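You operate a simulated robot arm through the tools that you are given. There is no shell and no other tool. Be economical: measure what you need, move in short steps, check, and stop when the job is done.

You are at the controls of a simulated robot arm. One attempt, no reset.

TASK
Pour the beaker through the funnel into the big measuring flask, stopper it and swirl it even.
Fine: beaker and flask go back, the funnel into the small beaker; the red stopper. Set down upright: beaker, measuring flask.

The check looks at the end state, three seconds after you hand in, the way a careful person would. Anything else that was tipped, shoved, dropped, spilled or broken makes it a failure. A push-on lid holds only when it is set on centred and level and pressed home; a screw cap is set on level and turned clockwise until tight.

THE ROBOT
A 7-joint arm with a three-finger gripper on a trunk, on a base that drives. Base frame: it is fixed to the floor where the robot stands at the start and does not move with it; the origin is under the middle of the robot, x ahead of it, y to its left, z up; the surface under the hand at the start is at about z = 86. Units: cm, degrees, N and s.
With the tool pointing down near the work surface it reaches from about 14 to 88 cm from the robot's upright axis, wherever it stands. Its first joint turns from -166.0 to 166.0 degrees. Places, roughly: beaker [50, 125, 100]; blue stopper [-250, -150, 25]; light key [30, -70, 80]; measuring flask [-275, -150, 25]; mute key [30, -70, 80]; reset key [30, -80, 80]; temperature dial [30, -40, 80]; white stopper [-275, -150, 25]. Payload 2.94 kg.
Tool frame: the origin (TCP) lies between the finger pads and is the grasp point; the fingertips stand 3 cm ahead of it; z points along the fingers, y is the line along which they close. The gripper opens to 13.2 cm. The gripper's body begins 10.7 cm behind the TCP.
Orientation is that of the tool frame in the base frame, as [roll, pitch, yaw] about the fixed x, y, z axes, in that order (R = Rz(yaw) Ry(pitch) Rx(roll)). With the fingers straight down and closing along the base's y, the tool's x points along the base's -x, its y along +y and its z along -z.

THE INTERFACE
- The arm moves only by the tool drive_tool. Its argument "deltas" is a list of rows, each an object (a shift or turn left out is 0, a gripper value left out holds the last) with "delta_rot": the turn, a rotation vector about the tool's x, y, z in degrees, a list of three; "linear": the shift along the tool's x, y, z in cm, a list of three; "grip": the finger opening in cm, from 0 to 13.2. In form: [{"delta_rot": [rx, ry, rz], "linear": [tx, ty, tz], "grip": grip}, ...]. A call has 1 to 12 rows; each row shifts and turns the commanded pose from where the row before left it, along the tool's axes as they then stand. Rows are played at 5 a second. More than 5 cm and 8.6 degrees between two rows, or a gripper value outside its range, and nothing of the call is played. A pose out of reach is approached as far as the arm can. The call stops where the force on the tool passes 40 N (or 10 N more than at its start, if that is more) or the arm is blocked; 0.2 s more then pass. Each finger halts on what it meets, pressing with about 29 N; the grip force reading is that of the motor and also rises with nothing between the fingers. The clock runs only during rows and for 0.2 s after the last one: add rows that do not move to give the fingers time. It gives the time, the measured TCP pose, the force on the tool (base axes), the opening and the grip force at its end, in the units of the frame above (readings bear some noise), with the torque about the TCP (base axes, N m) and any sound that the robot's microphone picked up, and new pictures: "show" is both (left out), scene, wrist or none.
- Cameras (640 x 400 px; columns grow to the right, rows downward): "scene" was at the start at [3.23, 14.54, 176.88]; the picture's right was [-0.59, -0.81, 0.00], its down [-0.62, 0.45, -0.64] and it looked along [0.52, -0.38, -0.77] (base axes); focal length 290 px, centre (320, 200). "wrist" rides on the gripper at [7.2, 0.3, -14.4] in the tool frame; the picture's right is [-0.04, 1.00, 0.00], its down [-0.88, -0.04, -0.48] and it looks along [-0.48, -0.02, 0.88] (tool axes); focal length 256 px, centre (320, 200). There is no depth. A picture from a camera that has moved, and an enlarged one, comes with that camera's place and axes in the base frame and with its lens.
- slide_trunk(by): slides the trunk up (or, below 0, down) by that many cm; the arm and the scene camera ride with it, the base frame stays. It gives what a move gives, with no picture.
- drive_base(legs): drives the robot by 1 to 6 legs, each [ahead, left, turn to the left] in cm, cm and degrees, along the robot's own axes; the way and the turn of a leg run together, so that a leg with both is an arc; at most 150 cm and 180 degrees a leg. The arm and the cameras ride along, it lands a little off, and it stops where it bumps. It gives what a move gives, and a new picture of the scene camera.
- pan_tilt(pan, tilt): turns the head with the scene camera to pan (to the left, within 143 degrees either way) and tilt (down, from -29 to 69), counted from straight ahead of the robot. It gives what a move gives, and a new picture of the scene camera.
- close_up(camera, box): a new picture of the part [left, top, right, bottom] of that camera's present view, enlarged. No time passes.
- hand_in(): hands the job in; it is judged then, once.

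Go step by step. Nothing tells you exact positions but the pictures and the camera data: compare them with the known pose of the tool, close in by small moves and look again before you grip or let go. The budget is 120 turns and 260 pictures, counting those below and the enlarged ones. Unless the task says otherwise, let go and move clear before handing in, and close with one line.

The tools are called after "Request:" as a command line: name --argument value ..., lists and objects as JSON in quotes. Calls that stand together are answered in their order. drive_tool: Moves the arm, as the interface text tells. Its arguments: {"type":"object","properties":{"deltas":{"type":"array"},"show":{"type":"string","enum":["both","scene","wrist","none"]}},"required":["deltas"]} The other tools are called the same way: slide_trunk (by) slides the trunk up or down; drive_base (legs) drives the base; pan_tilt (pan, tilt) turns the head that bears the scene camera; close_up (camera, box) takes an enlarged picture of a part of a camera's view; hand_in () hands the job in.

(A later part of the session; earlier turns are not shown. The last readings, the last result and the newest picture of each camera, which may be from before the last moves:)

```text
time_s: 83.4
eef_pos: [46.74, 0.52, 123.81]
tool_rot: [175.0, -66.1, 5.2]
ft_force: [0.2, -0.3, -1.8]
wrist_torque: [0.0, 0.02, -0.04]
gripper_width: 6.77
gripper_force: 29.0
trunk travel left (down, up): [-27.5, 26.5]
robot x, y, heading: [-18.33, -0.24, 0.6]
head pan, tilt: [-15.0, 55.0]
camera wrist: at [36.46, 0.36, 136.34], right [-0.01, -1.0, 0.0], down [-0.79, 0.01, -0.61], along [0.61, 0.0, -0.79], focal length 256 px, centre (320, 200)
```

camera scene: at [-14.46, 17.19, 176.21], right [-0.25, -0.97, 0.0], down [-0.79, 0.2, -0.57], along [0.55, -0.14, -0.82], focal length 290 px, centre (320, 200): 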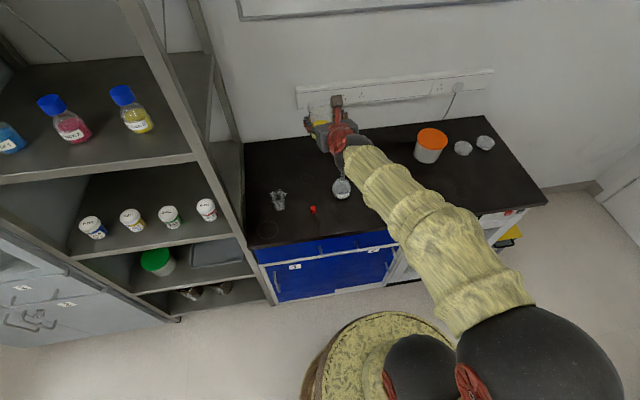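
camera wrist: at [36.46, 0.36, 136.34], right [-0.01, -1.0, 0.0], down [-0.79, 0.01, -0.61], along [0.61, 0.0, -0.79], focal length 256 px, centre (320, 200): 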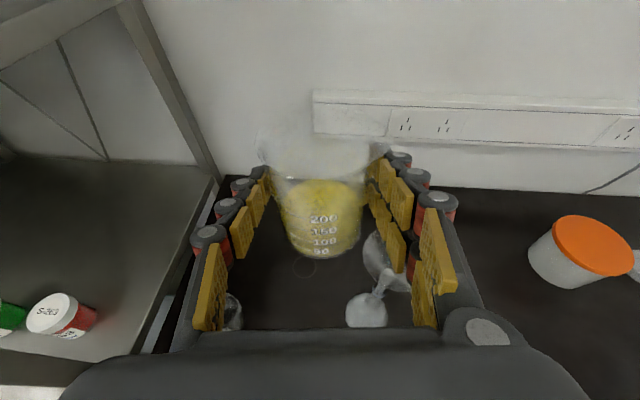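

Base repositioned. Now tilt the beaker 40° toward -y (not yet pouring) and check aim.

Request:
drive_tool --deltas '[{"delta_rot": [3.2, 0, 7.3]}, {"delta_rot": [3.2, 0, 7.3]}, {"delta_rot": [3.2, 0, 7.3]}, {"delta_rot": [3.2, 0, 7.3]}, {"delta_rot": [3.2, 0, 7.3]}, {}]'

Request:
close_up --camera "scene" --box '[260, 70, 420, 190]'

```text
time_s: 84.8
eef_pos: [46.37, 0.64, 123.22]
tool_rot: [-129.3, -52.8, -45.2]
ft_force: [-0.4, -0.2, -2.1]
wrist_torque: [-0.03, 0.04, 0.04]
gripper_width: 6.77
gripper_force: 29.0
out of reach, approached as far as the arm can: row 1, 2
trunk travel left (down, up): [-27.5, 26.5]
robot x, y, heading: [-18.33, -0.07, 0.4]
head pan, tilt: [-15.0, 55.0]
camera scene: at [-14.56, 17.19, 176.22], right [-0.25, -0.97, 0.0], down [-0.79, 0.2, -0.57], along [0.56, -0.14, -0.82], focal length 290 px, centre (320, 200)
camera wrist: at [36.48, -5.64, 134.38], right [-0.03, -0.86, -0.5], down [-0.81, 0.32, -0.5], along [0.59, 0.39, -0.71], focal length 256 px, centre (320, 200)
```

scene: 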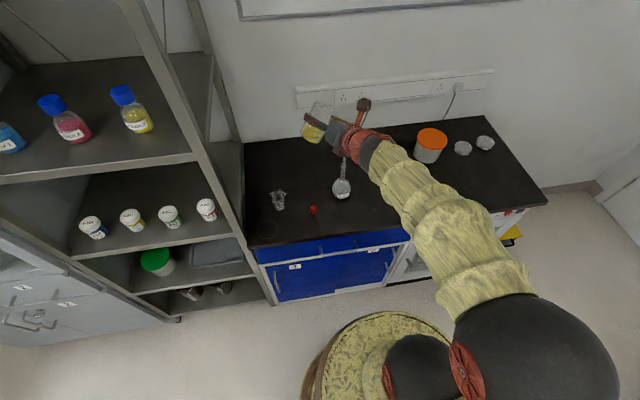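
wrist: 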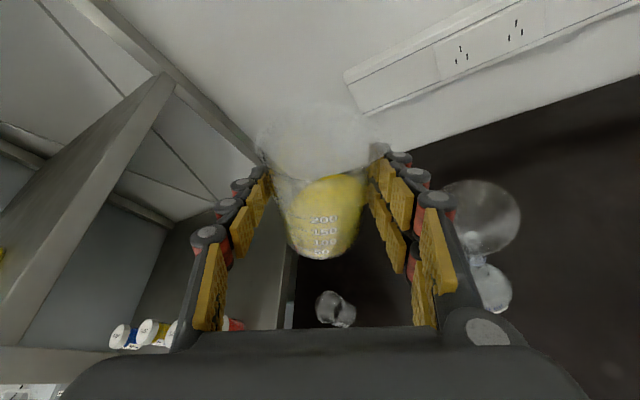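

```text
3.33 times, centred on (340, 130) of scene
camera zoom: at [-14.56, 17.19, 176.22], right [-0.25, -0.97, 0.0], down [-0.79, 0.2, -0.57], along [0.56, -0.14, -0.82], focal length 968 px, centre (253, 433)
```

zoom: 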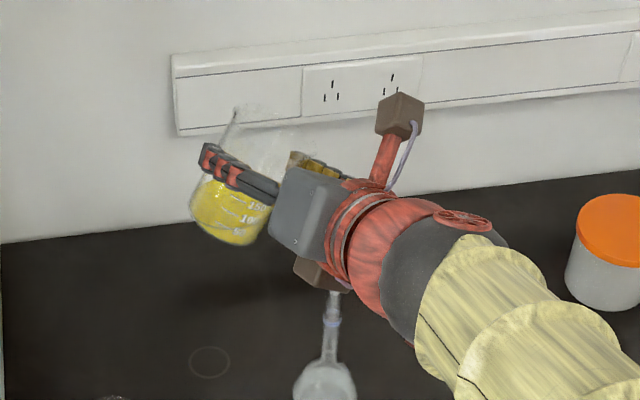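

Aim looks right. I'll shift to the pouring spot and tilt to about 56°.

Request:
drive_tool --deltas '[{"linear": [0.05, 1.7, 0.62]}, {"linear": [0.05, 1.7, 0.62]}, {"delta_rot": [3.2, 0, 7.3]}, {"delta_rot": [3.2, 0, 7.3]}, {"delta_rot": [3.2, 0, 7.3]}, {}]'

Request:
close_up --camera "scene" --box '[260, 70, 420, 190]'

Request:
close_up --camera "wrist" --box '[240, 80, 560, 280]'

```text
time_s: 86.2
eef_pos: [47.59, -2.09, 121.15]
tool_rot: [-109.3, -33.5, -59.7]
ft_force: [0.2, 0.0, -1.8]
wrist_torque: [-0.05, 0.01, -0.03]
gripper_width: 6.78
gripper_force: 29.0
trunk travel left (down, up): [-27.5, 26.5]
robot x, y, heading: [-18.27, 0.21, 0.7]
head pan, tilt: [-15.0, 55.0]
camera scene: at [-14.55, 17.18, 176.22], right [-0.25, -0.97, 0.0], down [-0.79, 0.2, -0.57], along [0.56, -0.14, -0.82], focal length 290 px, centre (320, 200)
camera wrist: at [37.57, -12.29, 129.0], right [-0.04, -0.59, -0.81], down [-0.8, 0.51, -0.32], along [0.6, 0.63, -0.49], focal length 256 px, centre (320, 200)
```

scene: 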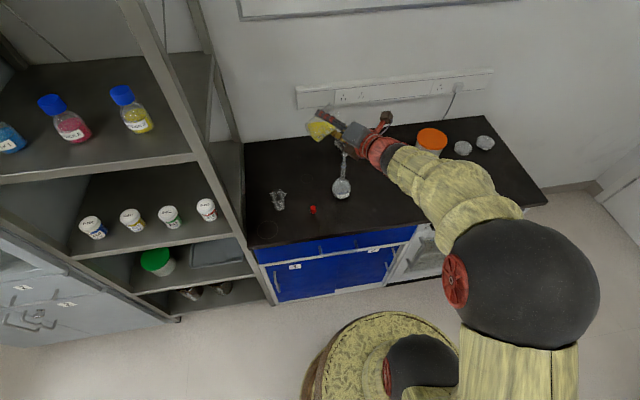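
wrist: 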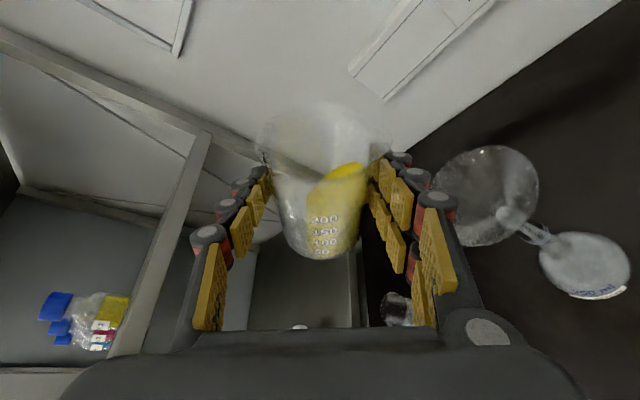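

```text
3.33 times, centred on (340, 130) of scene
camera zoom: at [-14.55, 17.18, 176.22], right [-0.25, -0.97, 0.0], down [-0.79, 0.2, -0.57], along [0.56, -0.14, -0.82], focal length 968 px, centre (253, 433)
```

zoom: 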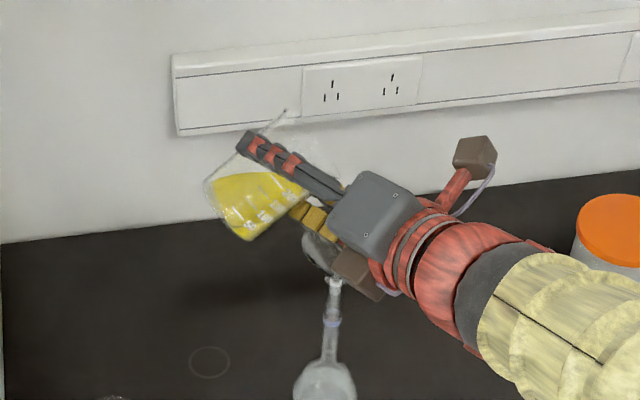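

```text
2.00 times, centred on (400, 180) of wrist
camera zoom: at [37.57, -12.29, 129.0], right [-0.04, -0.59, -0.81], down [-0.8, 0.51, -0.32], along [0.6, 0.63, -0.49], focal length 512 px, centre (160, 240)
```

zoom: 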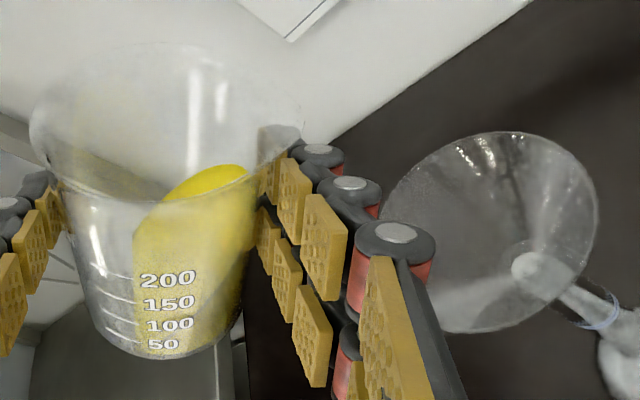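

The liquid is nearly at the lip and the spout hangs over the funnel. I'll tilt on in small steps with pauses.

Request:
drive_tool --deltas '[{"delta_rot": [1.6, 0, 3.65], "linear": [0.2, 0.17, -0.09]}, {}, {"delta_rot": [1.6, 0, 3.65], "linear": [0.2, 0.17, -0.09]}, {}, {}, {}]'

Request:
close_up --camera "wrist" --box '[240, 80, 560, 280]'

Request:
close_up --camera "scene" --box '[290, 100, 390, 190]'

```text
time_s: 87.6
eef_pos: [47.56, -2.67, 121.23]
tool_rot: [-105.0, -26.6, -62.2]
ft_force: [0.0, 0.3, -2.1]
wrist_torque: [-0.03, 0.05, -0.02]
gripper_width: 6.79
gripper_force: 28.8
trunk travel left (down, up): [-27.5, 26.5]
robot x, y, heading: [-18.12, -0.08, 0.6]
head pan, tilt: [-15.0, 55.0]
camera scene: at [-14.54, 17.18, 176.22], right [-0.25, -0.97, 0.0], down [-0.79, 0.21, -0.57], along [0.56, -0.14, -0.82], focal length 290 px, centre (320, 200)
camera wrist: at [37.49, -13.74, 127.53], right [-0.04, -0.47, -0.88], down [-0.8, 0.55, -0.25], along [0.6, 0.69, -0.4], focal length 256 px, centre (320, 200)
```

scene: 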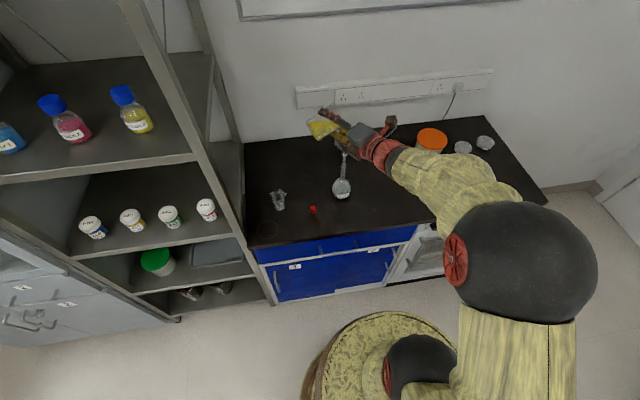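
wrist: 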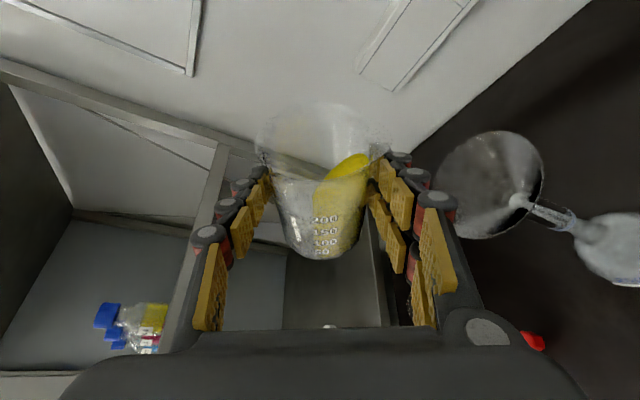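

```text
2.00 times, centred on (400, 180) of wrist
camera zoom: at [37.49, -13.74, 127.53], right [-0.04, -0.47, -0.88], down [-0.8, 0.55, -0.25], along [0.6, 0.69, -0.4], focal length 512 px, centre (160, 240)
```

zoom: 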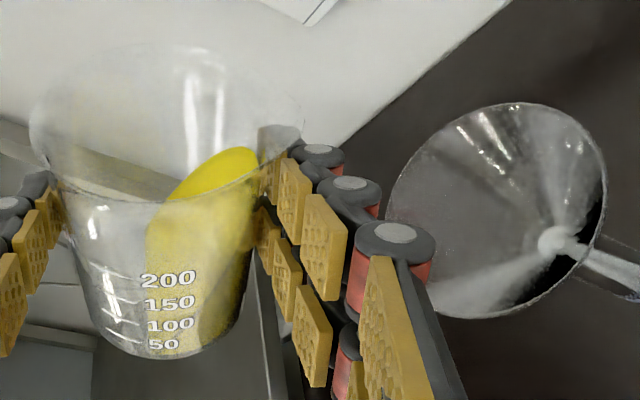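

```text
4.44 times, centred on (340, 145) of scene
camera zoom: at [-14.54, 17.18, 176.22], right [-0.25, -0.97, 0.0], down [-0.79, 0.21, -0.57], along [0.56, -0.14, -0.82], focal length 1291 px, centre (231, 444)
```

zoom: 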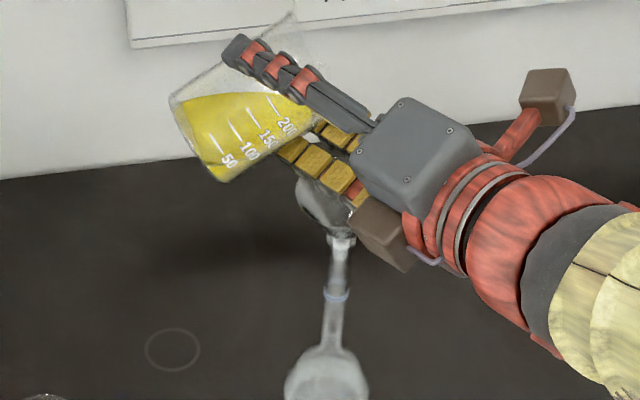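

Request:
drive_tool --deltas '[{"delta_rot": [1.6, 0, 3.65], "linear": [0.22, 0.14, -0.1]}, {}, {}, {"delta_rot": [1.6, 0, 3.65], "linear": [0.22, 0.12, -0.1]}, {}, {}, {}]' --show "none"

Request:
close_up --camera "wrist" --box '[240, 80, 560, 280]'

Request:
close_up --camera "scene" --box '[290, 100, 390, 190]'

```text
time_s: 89.2
eef_pos: [47.5, -3.22, 121.1]
tool_rot: [-101.1, -19.4, -64.0]
ft_force: [0.1, 0.6, -1.9]
wrist_torque: [-0.04, -0.02, 0.04]
gripper_width: 6.77
gripper_force: 29.0
trunk travel left (down, up): [-27.5, 26.5]
robot x, y, heading: [-18.39, -0.34, 0.6]
head pan, tilt: [-15.0, 55.0]
```

```text
2.00 times, centred on (400, 180) of wrist
camera zoom: at [37.4, -15.02, 125.89], right [-0.05, -0.34, -0.94], down [-0.8, 0.58, -0.17], along [0.6, 0.74, -0.3], focal length 512 px, centre (160, 240)
```

zoom: 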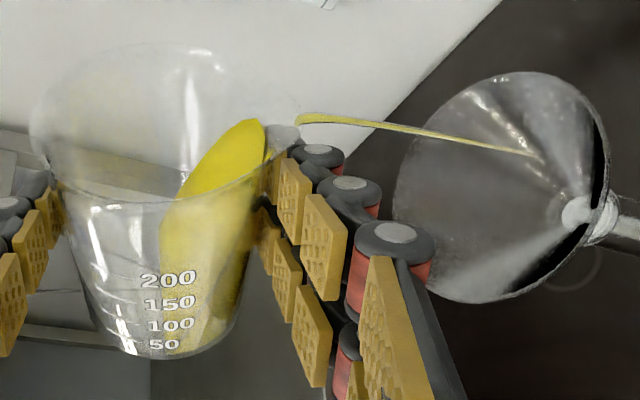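

```text
4.44 times, centred on (340, 145) of scene
camera zoom: at [-14.54, 17.18, 176.22], right [-0.25, -0.97, 0.0], down [-0.79, 0.21, -0.57], along [0.56, -0.14, -0.82], focal length 1291 px, centre (231, 444)
```

zoom: 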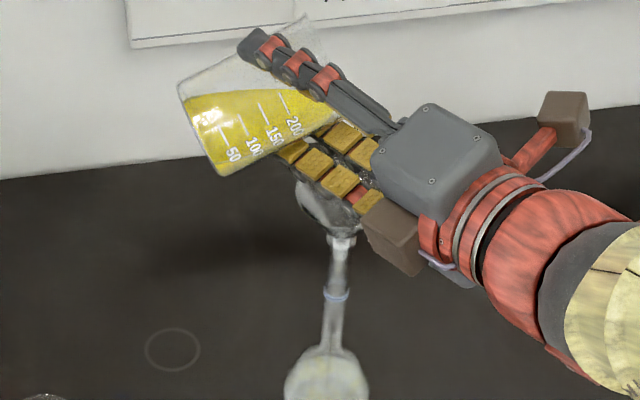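

It is pouring in a thin stream into the funnel, landing slightly to the far side. I'll nudge toward the robot and go on tilting slowly.

Request:
drive_tool --deltas '[{"linear": [-0.12, 0.05, -0.49]}, {}, {}, {"delta_rot": [1.2, 0, 2.75], "linear": [0.1, 0.05, -0.04]}, {}, {}, {}, {"delta_rot": [1.2, 0, 2.75], "linear": [0.1, 0.05, -0.04]}, {}, {}, {}, {}]' --show "none"

Request:
close_up --camera "wrist" --box '[240, 80, 560, 280]'

Request:
close_up --camera "scene" --box '[290, 110, 390, 210]'

```text
time_s: 91.8
eef_pos: [46.92, -3.59, 121.03]
tool_rot: [-98.5, -14.1, -64.9]
ft_force: [-0.1, 0.0, -1.0]
wrist_torque: [-0.04, 0.06, 0.03]
gripper_width: 6.78
gripper_force: 28.6
trunk travel left (down, up): [-27.5, 26.5]
robot x, y, heading: [-18.52, -0.28, 0.6]
head pan, tilt: [-15.0, 55.0]
```

```text
2.00 times, centred on (400, 180) of wrist
camera zoom: at [36.84, -15.8, 124.67], right [-0.05, -0.24, -0.97], down [-0.79, 0.6, -0.11], along [0.61, 0.76, -0.22], focal length 512 px, centre (160, 240)
```

zoom: 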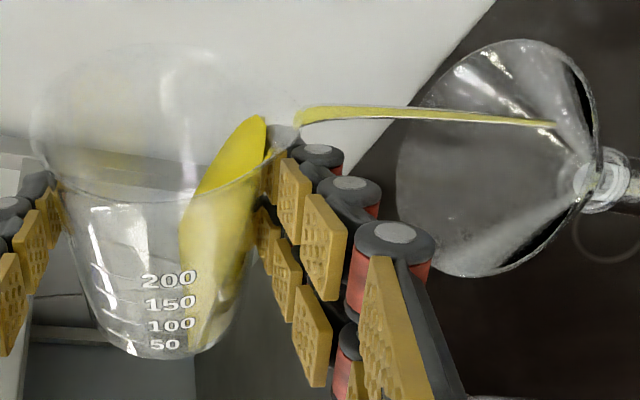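

```text
4.00 times, centred on (340, 160) of scene
camera zoom: at [-14.55, 17.19, 176.22], right [-0.25, -0.97, 0.0], down [-0.79, 0.2, -0.57], along [0.56, -0.14, -0.82], focal length 1162 px, centre (240, 360)
```

zoom: 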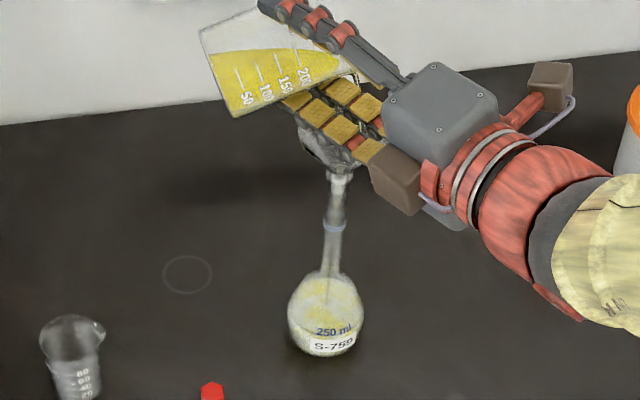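

Streaks of yellow are reaching the flask. Continue tilting, without further -y shift.

Request:
drive_tool --deltas '[{"delta_rot": [1.2, 0, 2.75], "linear": [-0.2, -0.03, -0.2]}, {}, {}, {}, {"delta_rot": [1.2, 0, 2.75], "linear": [-0.1, 0, 0]}, {}, {}, {}, {"delta_rot": [1.2, 0, 2.75]}, {}, {}, {}]' --show "none"

Request:
close_up --camera "wrist" --box '[240, 80, 560, 280]'

Request:
close_up --camera "scene" --box '[290, 110, 390, 210]'

```text
time_s: 94.4
eef_pos: [46.86, -3.37, 121.03]
tool_rot: [-94.6, -5.8, -65.9]
ft_force: [0.4, -0.7, -0.9]
wrist_torque: [-0.01, 0.02, 0.01]
gripper_width: 6.75
gripper_force: 29.3
trunk travel left (down, up): [-27.5, 26.5]
robot x, y, heading: [-18.48, 0.1, 0.3]
head pan, tilt: [-15.0, 55.0]
```

```text
2.00 times, centred on (400, 180) of wrist
camera zoom: at [36.52, -15.94, 122.69], right [-0.05, -0.09, -0.99], down [-0.79, 0.61, -0.01], along [0.61, 0.79, -0.1], focal length 512 px, centre (160, 240)
```

zoom: 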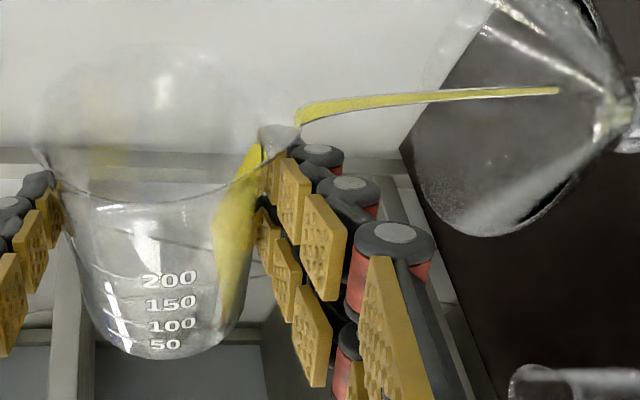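

```text
4.00 times, centred on (340, 160) of scene
camera zoom: at [-14.54, 17.18, 176.22], right [-0.25, -0.97, 0.0], down [-0.79, 0.21, -0.57], along [0.56, -0.14, -0.82], focal length 1162 px, centre (240, 360)
```

zoom: 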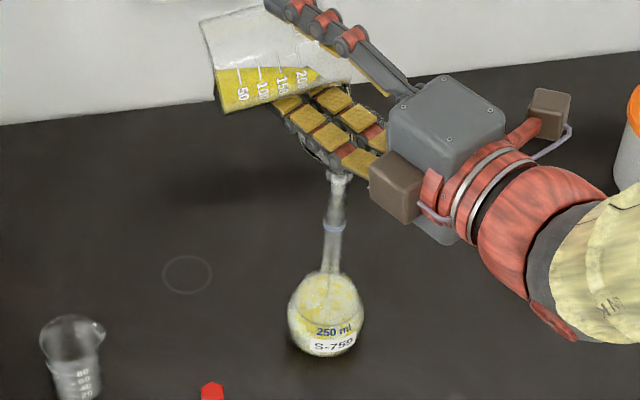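

Landing near the funnel's centre. Continue to tilt past horizontal, compensating the spout's drift.

Request:
drive_tool --deltas '[{"delta_rot": [1.2, 0, 2.75], "linear": [0.18, 0.02, -0.08]}, {}, {}, {}, {"delta_rot": [1.2, 0, 2.75], "linear": [0.18, 0.02, -0.08]}, {}, {}, {}, {"delta_rot": [1.2, 0, 2.75], "linear": [0.18, 0, -0.08]}, {}, {}, {}]' --show "none"

Request:
close_up --camera "wrist" --box '[240, 80, 560, 280]'

Request:
close_up --camera "scene" --box '[290, 110, 390, 210]'

```text
time_s: 97.0
eef_pos: [46.65, -4.04, 120.94]
tool_rot: [-90.9, 2.4, -66.3]
ft_force: [0.8, 0.3, -0.9]
wrist_torque: [-0.06, 0.04, 0.02]
gripper_width: 6.76
gripper_force: 28.7
trunk travel left (down, up): [-27.5, 26.5]
robot x, y, heading: [-18.2, 0.05, 0.6]
head pan, tilt: [-15.0, 55.0]
```

```text
2.00 times, centred on (400, 180) of wrist
camera zoom: at [36.43, -16.52, 120.8], right [-0.05, 0.07, -1.0], down [-0.79, 0.61, 0.08], along [0.61, 0.79, 0.03], focal length 512 px, centre (160, 240)
```

zoom: 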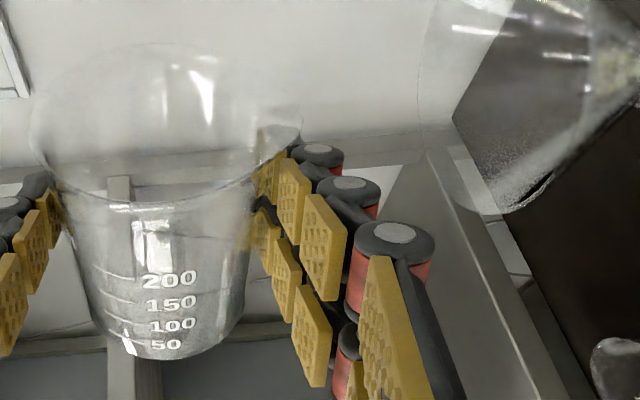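

```text
4.00 times, centred on (340, 160) of scene
camera zoom: at [-14.54, 17.18, 176.22], right [-0.25, -0.97, 0.0], down [-0.79, 0.21, -0.57], along [0.56, -0.14, -0.82], focal length 1162 px, centre (240, 360)
```

zoom: 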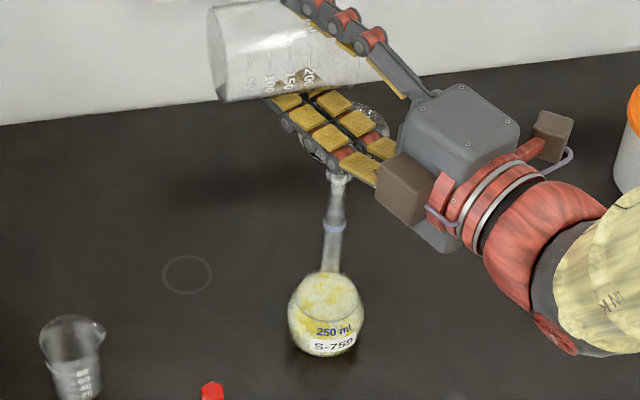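

The beaker is empty. A little extra tilt to drain the last drops, then turn it back in place.

Request:
drive_tool --deltas '[{"delta_rot": [1.6, 0, 3.65], "linear": [0.25, 0, -0.1]}, {"delta_rot": [1.6, 0, 3.65], "linear": [0.25, 0, -0.1]}, {}, {}, {}, {}, {}, {}, {}, {}]' --show "none"

Request:
drive_tool --deltas '[{"delta_rot": [-3.2, 0, -7.3], "linear": [0, -0.7, 0]}, {"delta_rot": [-3.2, 0, -7.3], "linear": [0, -0.7, 0]}, {"delta_rot": [-3.2, 0, -7.3]}, {"delta_rot": [-3.2, 0, -7.3]}, {"delta_rot": [-3.2, 0, -7.3]}, {"delta_rot": [-3.2, 0, -7.3]}, {"delta_rot": [-3.2, 0, -7.3]}, {"delta_rot": [-3.2, 0, -7.3]}, {"delta_rot": [-3.2, 0, -7.3]}, {"delta_rot": [-3.2, 0, -7.3]}, {"delta_rot": [-3.2, 0, -7.3]}, {"delta_rot": [-3.2, 0, -7.3]}]'

```text
time_s: 99.2
eef_pos: [46.7, -4.56, 121.12]
tool_rot: [-87.8, 9.7, -66.2]
ft_force: [0.6, 0.6, -1.7]
wrist_torque: [-0.01, 0.01, 0.03]
gripper_width: 6.75
gripper_force: 28.8
trunk travel left (down, up): [-27.5, 26.5]
robot x, y, heading: [-18.24, -0.03, 0.4]
head pan, tilt: [-15.0, 55.0]
```

```text
time_s: 101.8
eef_pos: [46.8, -4.55, 122.5]
tool_rot: [-170.8, -64.2, -8.4]
ft_force: [-0.3, -0.1, -0.4]
wrist_torque: [0.01, 0.04, -0.01]
gripper_width: 6.75
gripper_force: 28.5
trunk travel left (down, up): [-27.5, 26.5]
robot x, y, heading: [-18.38, -0.19, 0.5]
head pan, tilt: [-15.0, 55.0]
camera scene: at [-14.59, 17.2, 176.21], right [-0.25, -0.97, 0.0], down [-0.79, 0.2, -0.57], along [0.56, -0.14, -0.82], focal length 290 px, centre (320, 200)
camera wrist: at [36.94, -5.99, 135.3], right [-0.02, -0.99, -0.11], down [-0.81, 0.08, -0.58], along [0.59, 0.08, -0.8], focal length 256 px, centre (320, 200)
```

scene: 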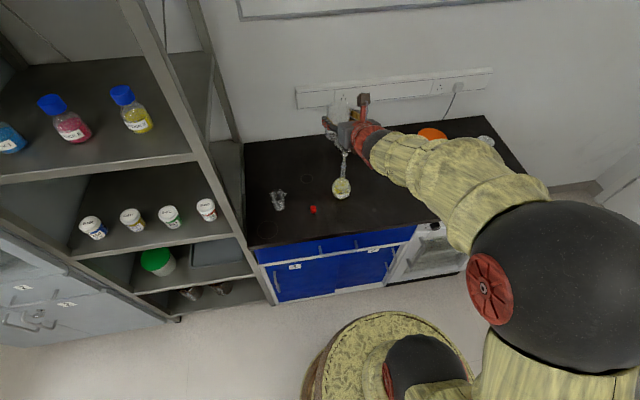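
wrist: 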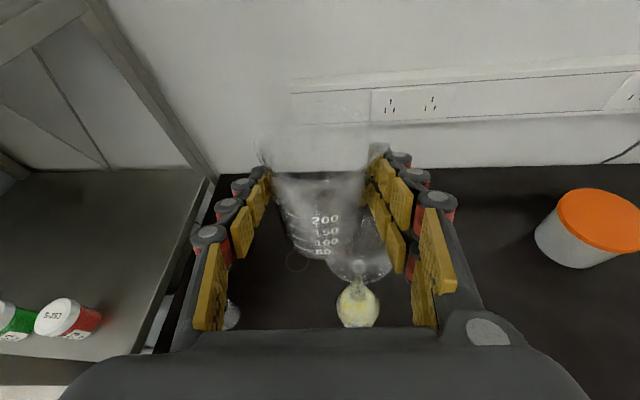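

Pour complete with no spill visible. Carry the beaker back over its old place.

Request:
drive_tool --deltas '[{"linear": [1.83, 0, -0.8]}, {"delta_rot": [-2.6, 0, -5.9]}, {"linear": [-0.59, 3.9, -1.36]}, {"linear": [-0.59, 3.9, -1.36]}, {"linear": [-0.59, 3.9, -1.36]}, {"linear": [-0.59, 3.9, -1.36]}, {"linear": [-0.59, 3.9, -1.36]}, {}]'

Request:
close_up --camera "scene" --box '[300, 120, 380, 210]'

```text
time_s: 103.6
eef_pos: [39.67, -23.89, 125.19]
tool_rot: [174.5, -64.4, 5.1]
ft_force: [0.0, 0.6, -2.0]
wrist_torque: [-0.01, -0.02, -0.01]
gripper_width: 6.75
gripper_force: 29.3
trunk travel left (down, up): [-27.5, 26.5]
robot x, y, heading: [-18.7, -0.35, 0.7]
head pan, tilt: [-15.0, 55.0]
camera scene: at [-14.57, 17.17, 176.22], right [-0.25, -0.97, 0.0], down [-0.79, 0.21, -0.57], along [0.56, -0.14, -0.82], focal length 290 px, centre (320, 200)
camera wrist: at [29.88, -23.94, 138.01], right [-0.02, -1.0, 0.0], down [-0.81, 0.01, -0.59], along [0.59, -0.01, -0.81], focal length 256 px, centre (320, 200)
```

scene: 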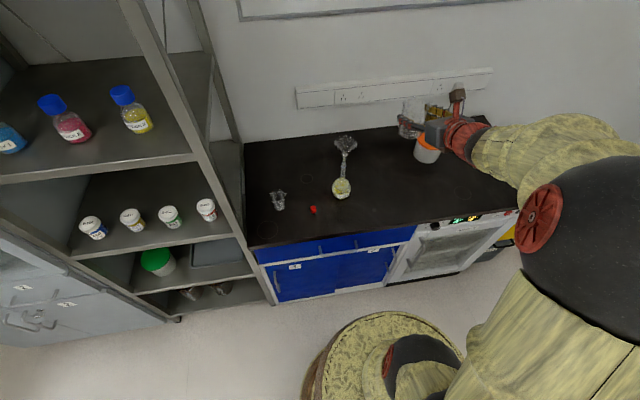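
wrist: 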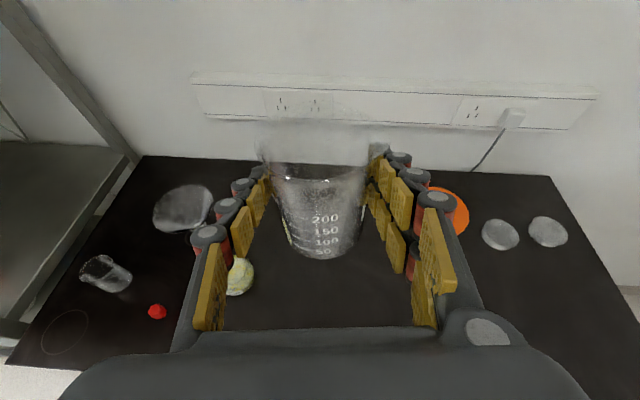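

```text
4.44 times, centred on (340, 165) of scene
camera zoom: at [-14.57, 17.17, 176.22], right [-0.25, -0.97, 0.0], down [-0.79, 0.21, -0.57], along [0.56, -0.14, -0.82], focal length 1291 px, centre (231, 356)
```

zoom: 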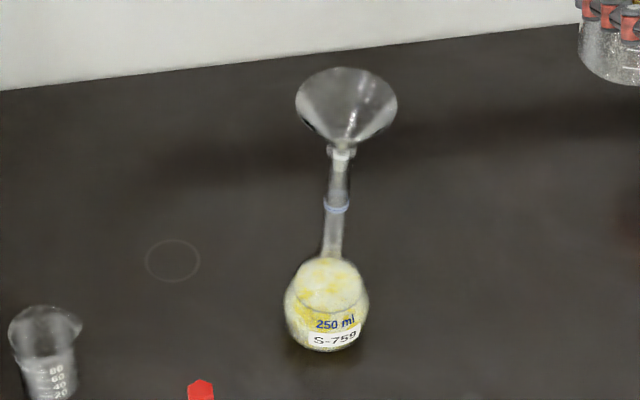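

Level it by 2° and lower toward the bench.

Request:
drive_tool --deltas '[{"delta_rot": [0, 1.9, 0], "linear": [-0.1, 0, -0.2]}, {"linear": [-3.4, 0, 1.48]}, {"linear": [-3.4, 0, 1.48]}, {"linear": [-3.4, 0, 1.48]}, {"linear": [-3.4, 0, 1.48]}, {"linear": [-3.4, 0, 1.48]}, {"linear": [-3.4, 0, 1.48]}, {"linear": [-3.4, 0, 1.48]}, {"linear": [-3.4, 0, 1.48]}, {"linear": [-1.83, 0, 0.8]}, {}]'

Request:
close_up --camera "scene" --box '[360, 120, 460, 220]'

```text
time_s: 106.0
eef_pos: [39.19, -25.65, 93.85]
tool_rot: [174.1, -66.3, 5.5]
ft_force: [-0.6, 0.0, -0.3]
wrist_torque: [-0.02, 0.07, 0.03]
gripper_width: 6.72
gripper_force: 28.8
trunk travel left (down, up): [-27.5, 26.5]
robot x, y, heading: [-18.3, -0.16, 0.5]
head pan, tilt: [-15.0, 55.0]
camera scene: at [-14.56, 17.17, 176.22], right [-0.25, -0.97, 0.0], down [-0.79, 0.21, -0.57], along [0.56, -0.14, -0.82], focal length 290 px, centre (320, 200)
camera wrist: at [28.89, -25.69, 106.38], right [-0.01, -1.0, 0.0], down [-0.79, 0.01, -0.62], along [0.62, -0.01, -0.79], focal length 256 px, centre (320, 200)
```

scene: 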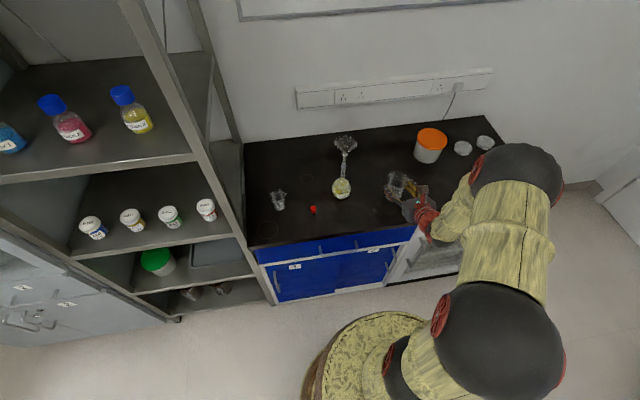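
wrist: 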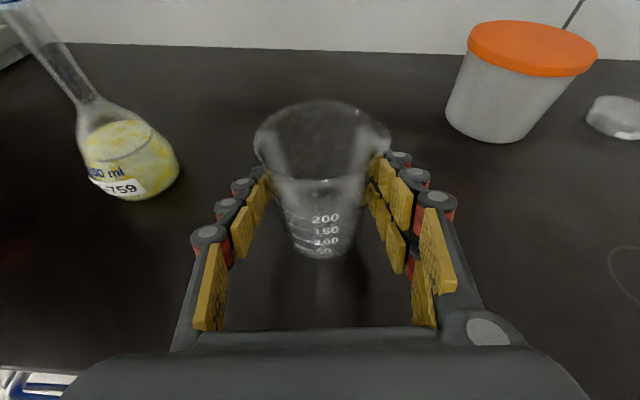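

```text
4.00 times, centred on (410, 170) of scene
camera zoom: at [-14.56, 17.17, 176.22], right [-0.25, -0.97, 0.0], down [-0.79, 0.21, -0.57], along [0.56, -0.14, -0.82], focal length 1162 px, centre (-40, 320)
```

zoom: 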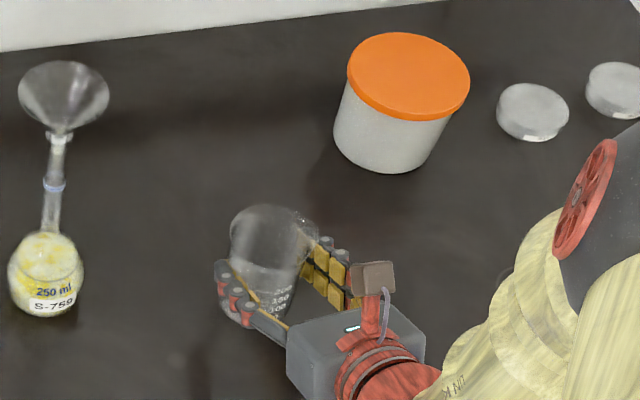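

It drifted to y -25.65; I'll shift back 1.6 cm and set down.

Request:
drive_tool --deltas '[{"linear": [0.1, -1.6, 0.22]}, {"linear": [-0.55, 0, 0.24]}, {"linear": [-0.37, 0, 0.16]}, {"linear": [-0.27, 0, 0.12]}, {"linear": [-0.1, 0, 0.05]}, {}]' --show "wrist"

```text
time_s: 107.4
eef_pos: [39.59, -23.99, 92.69]
tool_rot: [174.0, -66.6, 5.8]
ft_force: [-0.8, 1.7, 14.3]
wrist_torque: [0.58, -0.22, 0.0]
gripper_width: 6.77
gripper_force: 29.2
trunk travel left (down, up): [-27.5, 26.5]
robot x, y, heading: [-18.37, -0.35, 0.4]
head pan, tilt: [-15.0, 55.0]
camera wrist: at [29.28, -24.1, 105.11], right [-0.01, -1.0, 0.0], down [-0.79, 0.01, -0.62], along [0.62, -0.01, -0.79], focal length 256 px, centre (320, 200)
```

wrist: 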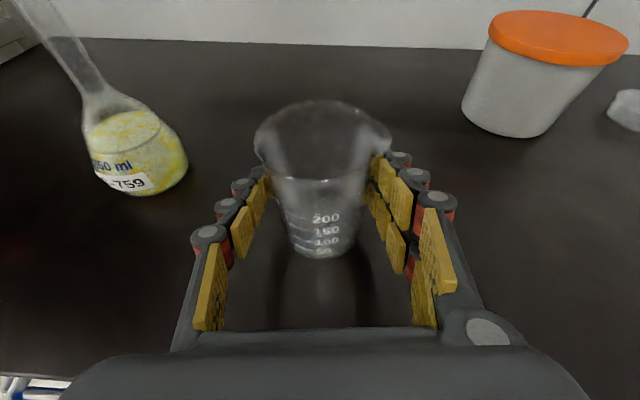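

It is on the bench. Opening slowly and backing straight out.

Request:
drive_tool --deltas '[{"linear": [0.07, 0, -0.03]}, {"grip": 7.2}, {"grip": 8}, {"grip": 10}, {"grip": 12.5}, {}, {"linear": [-1.2, 0, -2.75]}, {"linear": [-1.6, 0, -3.66]}, {"linear": [-1.6, 0, -3.66]}, {"linear": [2, 0, -4]}, {}]'

Request:
close_up --camera "wrist" --box '[160, 0, 480, 200]'

```text
time_s: 109.8
eef_pos: [25.3, -23.83, 95.98]
tool_rot: [174.3, -66.4, 5.4]
ft_force: [-0.2, 0.2, 0.0]
wrist_torque: [0.0, 0.0, -0.02]
gripper_width: 12.5
gripper_force: 0.0
trunk travel left (down, up): [-27.5, 26.5]
robot x, y, heading: [-18.2, 0.19, 0.5]
head pan, tilt: [-15.0, 55.0]
camera scene: at [-14.61, 17.19, 176.22], right [-0.25, -0.97, 0.0], down [-0.79, 0.2, -0.57], along [0.56, -0.14, -0.82], focal length 290 px, centre (320, 200)
camera wrist: at [15.01, -23.89, 108.48], right [-0.01, -1.0, 0.0], down [-0.79, 0.01, -0.62], along [0.62, -0.01, -0.79], focal length 256 px, centre (320, 200)
```

scene: 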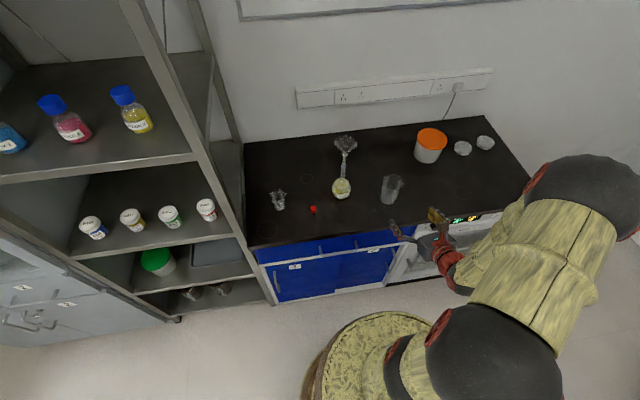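
wrist: 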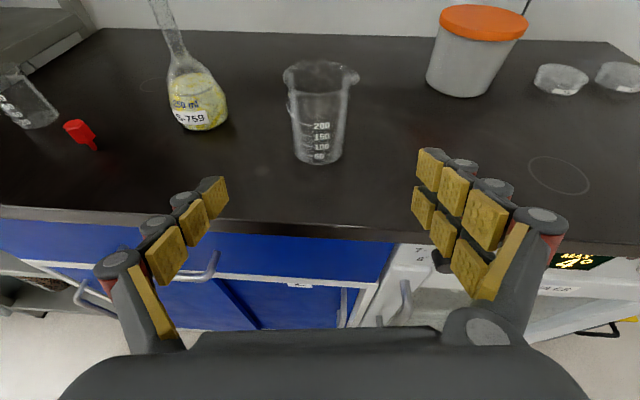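

```text
2.00 times, centred on (320, 100) of wrist
camera zoom: at [15.01, -23.89, 108.48], right [-0.01, -1.0, 0.0], down [-0.79, 0.01, -0.62], along [0.62, -0.01, -0.79], focal length 512 px, centre (320, 400)
```

zoom: 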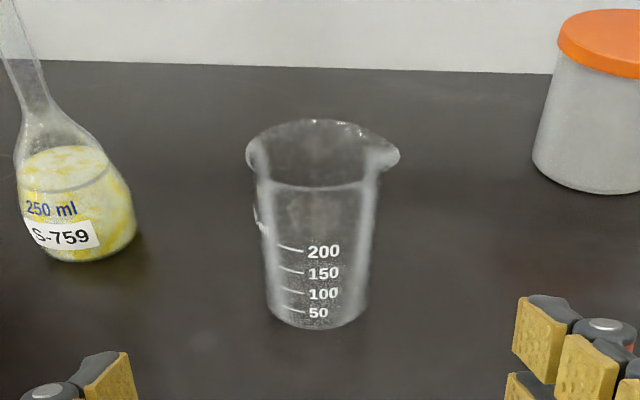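

The beaker is back in its place, upright and empty. Next the funnel: I'll raise the hand in front of it with the same horizontal posture.

Request:
drive_tool --deltas '[{"linear": [3.15, -2.7, -0.28], "grip": 10.5}, {"linear": [3.15, -2.7, -0.28]}, {"linear": [3.15, -2.7, -0.28]}, {"linear": [3.15, -2.7, -0.28]}, {"linear": [3.15, -2.7, -0.28]}, {"linear": [3.15, -2.7, -0.28]}, {}]'

Request:
close_up --camera "wrist" --box '[240, 60, 400, 180]'

```text
time_s: 111.4
eef_pos: [31.52, -7.17, 113.38]
tool_rot: [174.1, -66.2, 5.4]
ft_force: [-0.7, -0.5, -0.4]
wrist_torque: [0.03, -0.03, 0.02]
gripper_width: 10.49
gripper_force: 0.1
trunk travel left (down, up): [-27.5, 26.5]
robot x, y, heading: [-18.25, -0.37, 0.4]
head pan, tilt: [-15.0, 55.0]
camera scene: at [-14.58, 17.21, 176.21], right [-0.25, -0.97, 0.0], down [-0.79, 0.2, -0.57], along [0.56, -0.14, -0.82], focal length 290 px, centre (320, 200)
camera wrist: at [21.27, -7.37, 125.82], right [-0.02, -1.0, 0.0], down [-0.79, 0.01, -0.61], along [0.61, -0.01, -0.79], focal length 256 px, centre (320, 200)
```

scene: 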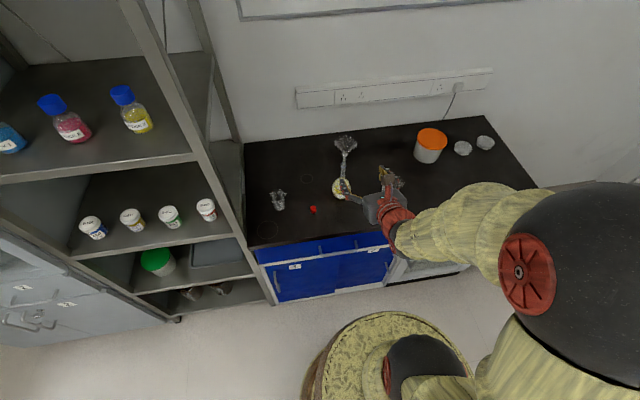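
wrist: 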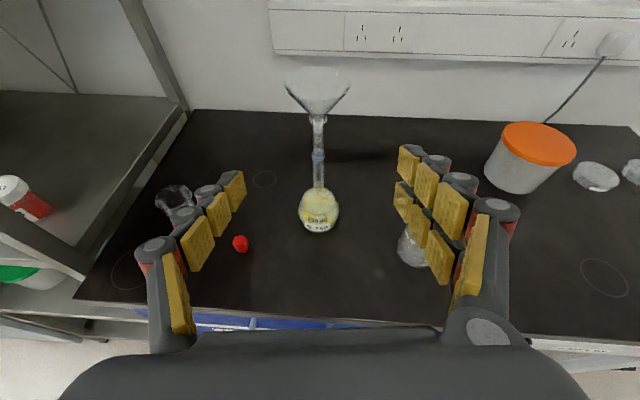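

```text
3.33 times, centred on (320, 120) of wrist
camera zoom: at [21.27, -7.37, 125.82], right [-0.02, -1.0, 0.0], down [-0.79, 0.01, -0.61], along [0.61, -0.01, -0.79], focal length 853 px, centre (320, 467)
```

zoom: 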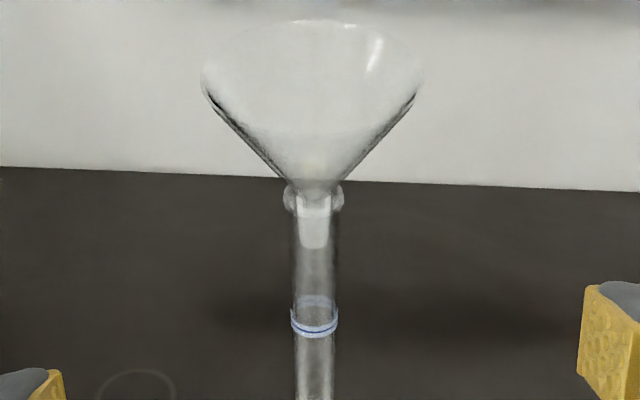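

Clear side view: funnel rim is about 7 cm wide at z 112, centred at y -7.5. I'll advance the open fingers around the rim.

Request:
drive_tool --deltas '[{"linear": [1.19, 0.08, 3.85]}, {"linear": [1.19, 0.08, 3.85]}, {"linear": [1.19, 0.08, 3.85]}, {"linear": [1.19, 0.08, 3.85]}, {}]'

Request:
close_up --camera "wrist" --box '[200, 100, 440, 250]'

Request:
close_up --camera "scene" --box '[300, 110, 400, 200]'

```text
time_s: 112.6
eef_pos: [47.61, -7.65, 111.09]
tool_rot: [174.2, -66.2, 5.5]
ft_force: [0.3, 0.1, -0.6]
wrist_torque: [0.0, -0.03, 0.0]
gripper_width: 10.49
gripper_force: 0.0
trunk travel left (down, up): [-27.5, 26.5]
robot x, y, heading: [-18.62, -0.12, 0.6]
head pan, tilt: [-15.0, 55.0]
camera scene: at [-14.56, 17.19, 176.22], right [-0.25, -0.97, 0.0], down [-0.79, 0.2, -0.57], along [0.56, -0.14, -0.82], focal length 290 px, centre (320, 200)
camera wrist: at [37.39, -7.63, 123.53], right [-0.01, -1.0, 0.0], down [-0.79, 0.01, -0.62], along [0.62, -0.01, -0.79], focal length 256 px, centre (320, 200)
```

scene: 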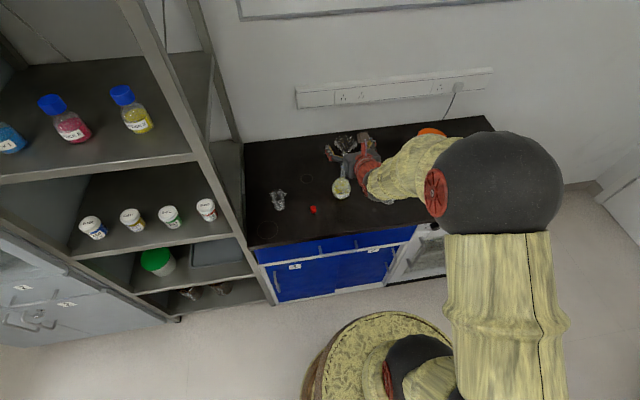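
wrist: 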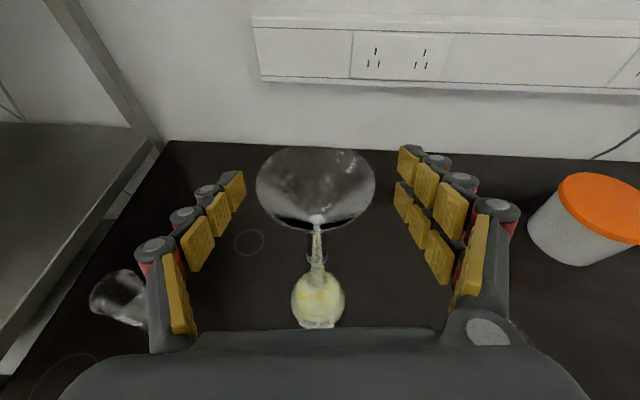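

```text
2.67 times, centred on (320, 175) of wrist
camera zoom: at [37.39, -7.63, 123.53], right [-0.01, -1.0, 0.0], down [-0.79, 0.01, -0.62], along [0.62, -0.01, -0.79], focal length 683 px, centre (320, 267)
```

zoom: 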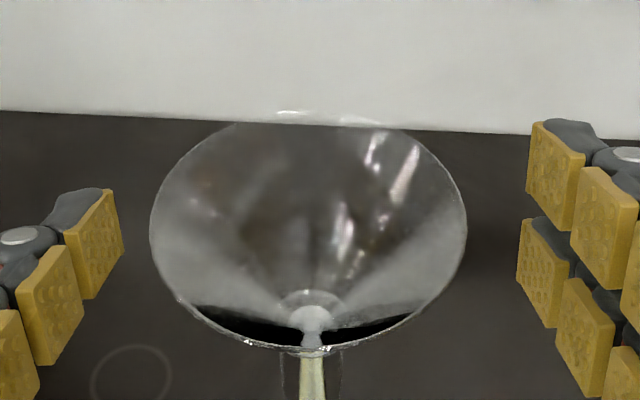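

```text
4.44 times, centred on (350, 155) of scene
camera zoom: at [-14.56, 17.19, 176.22], right [-0.25, -0.97, 0.0], down [-0.79, 0.2, -0.57], along [0.56, -0.14, -0.82], focal length 1291 px, centre (187, 400)
```

zoom: 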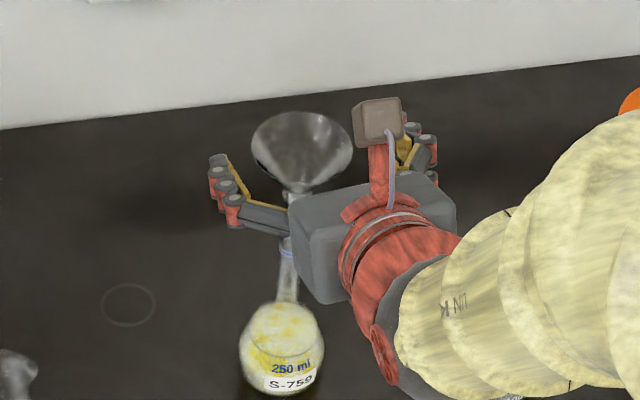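

Rim centre (47.3,-7.5,112.1). Small adjustment, then close on the rim.

Request:
drive_tool --deltas '[{"linear": [0.5, -0.15, -0.5]}, {"grip": 8}, {"grip": 5}, {}, {}, {}, {}]' --show "none"

Request:
close_up --camera "wrist" --box '[200, 100, 440, 250]'

```text
time_s: 114.2
eef_pos: [47.35, -7.13, 111.72]
tool_rot: [174.1, -66.3, 5.4]
ft_force: [0.4, -0.1, 0.6]
wrist_torque: [-0.03, -0.01, 0.01]
gripper_width: 6.35
gripper_force: 28.6
trunk travel left (down, up): [-27.5, 26.5]
robot x, y, heading: [-18.48, -0.14, 0.3]
head pan, tilt: [-15.0, 55.0]
```

```text
2.67 times, centred on (320, 175) of wrist
camera zoom: at [37.11, -7.32, 124.26], right [-0.01, -1.0, 0.0], down [-0.79, 0.01, -0.62], along [0.62, -0.01, -0.79], focal length 683 px, centre (320, 267)
```

zoom: 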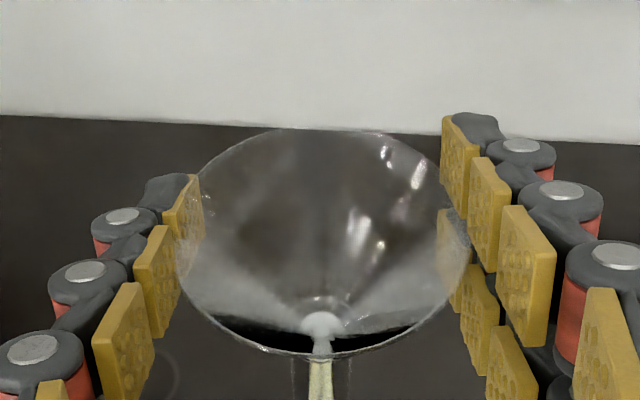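

Held. Lift slowly straight up out of the neck.

Request:
drive_tool --deltas '[{"linear": [0.46, 0.02, -0.2]}, {"linear": [0.73, 0.04, -0.32]}, {"linear": [0.92, 0.05, -0.4]}, {"linear": [0.92, 0.05, -0.4]}, {"linear": [0.92, 0.05, -0.4]}, {"linear": [0.92, 0.05, -0.4]}, {"linear": [0.92, 0.05, -0.4]}, {}]' --show "scene"

Request:
close_up --camera "wrist" --box '[200, 100, 440, 250]'

Request:
close_up --camera "scene" --box '[300, 100, 400, 200]'

```text
time_s: 116.0
eef_pos: [47.6, -7.27, 118.61]
tool_rot: [174.1, -66.2, 5.5]
ft_force: [1.0, -0.9, -0.2]
wrist_torque: [0.0, 0.01, 0.05]
gripper_width: 6.38
gripper_force: 28.6
trunk travel left (down, up): [-27.5, 26.5]
robot x, y, heading: [-18.18, -0.09, 0.6]
head pan, tilt: [-15.0, 55.0]
camera scene: at [-14.56, 17.19, 176.22], right [-0.25, -0.97, 0.0], down [-0.79, 0.2, -0.57], along [0.56, -0.14, -0.82], focal length 290 px, centre (320, 200)
```

scene: 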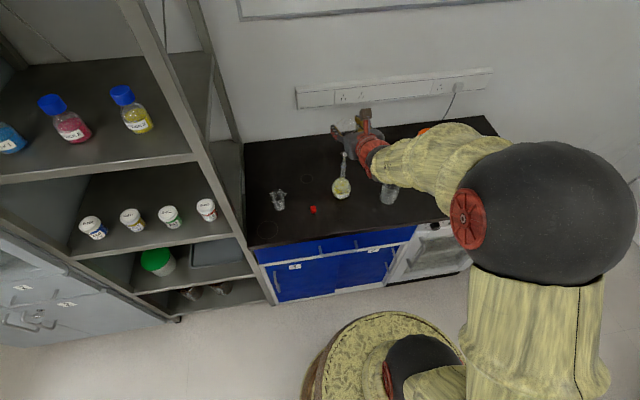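

```text
2.67 times, centred on (320, 175) of wrist
camera zoom: at [37.24, -7.26, 130.99], right [-0.01, -1.0, 0.0], down [-0.79, 0.01, -0.62], along [0.62, -0.01, -0.79], focal length 683 px, centre (320, 267)
```

zoom: 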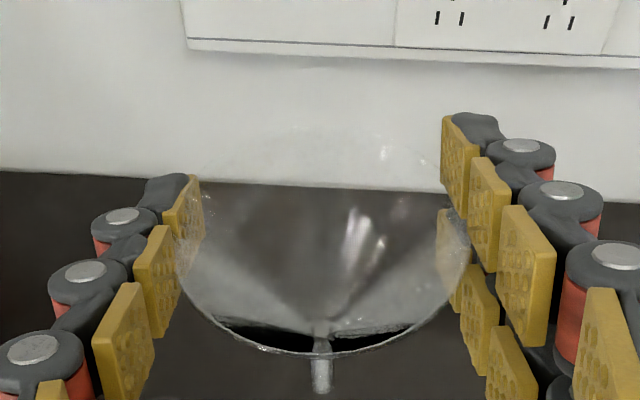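

```text
4.00 times, centred on (350, 150) of scene
camera zoom: at [-14.56, 17.19, 176.22], right [-0.25, -0.97, 0.0], down [-0.79, 0.2, -0.57], along [0.56, -0.14, -0.82], focal length 1162 px, centre (200, 400)
```

zoom: 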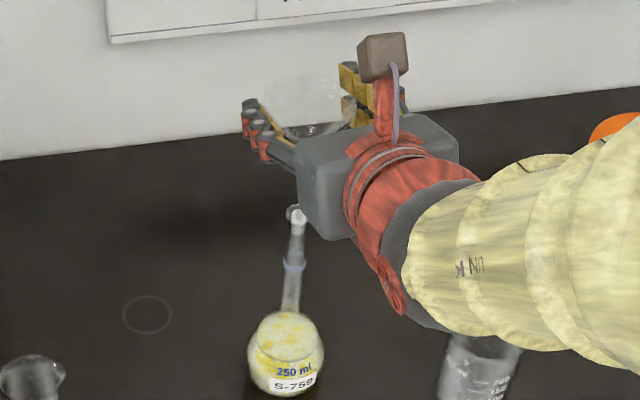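

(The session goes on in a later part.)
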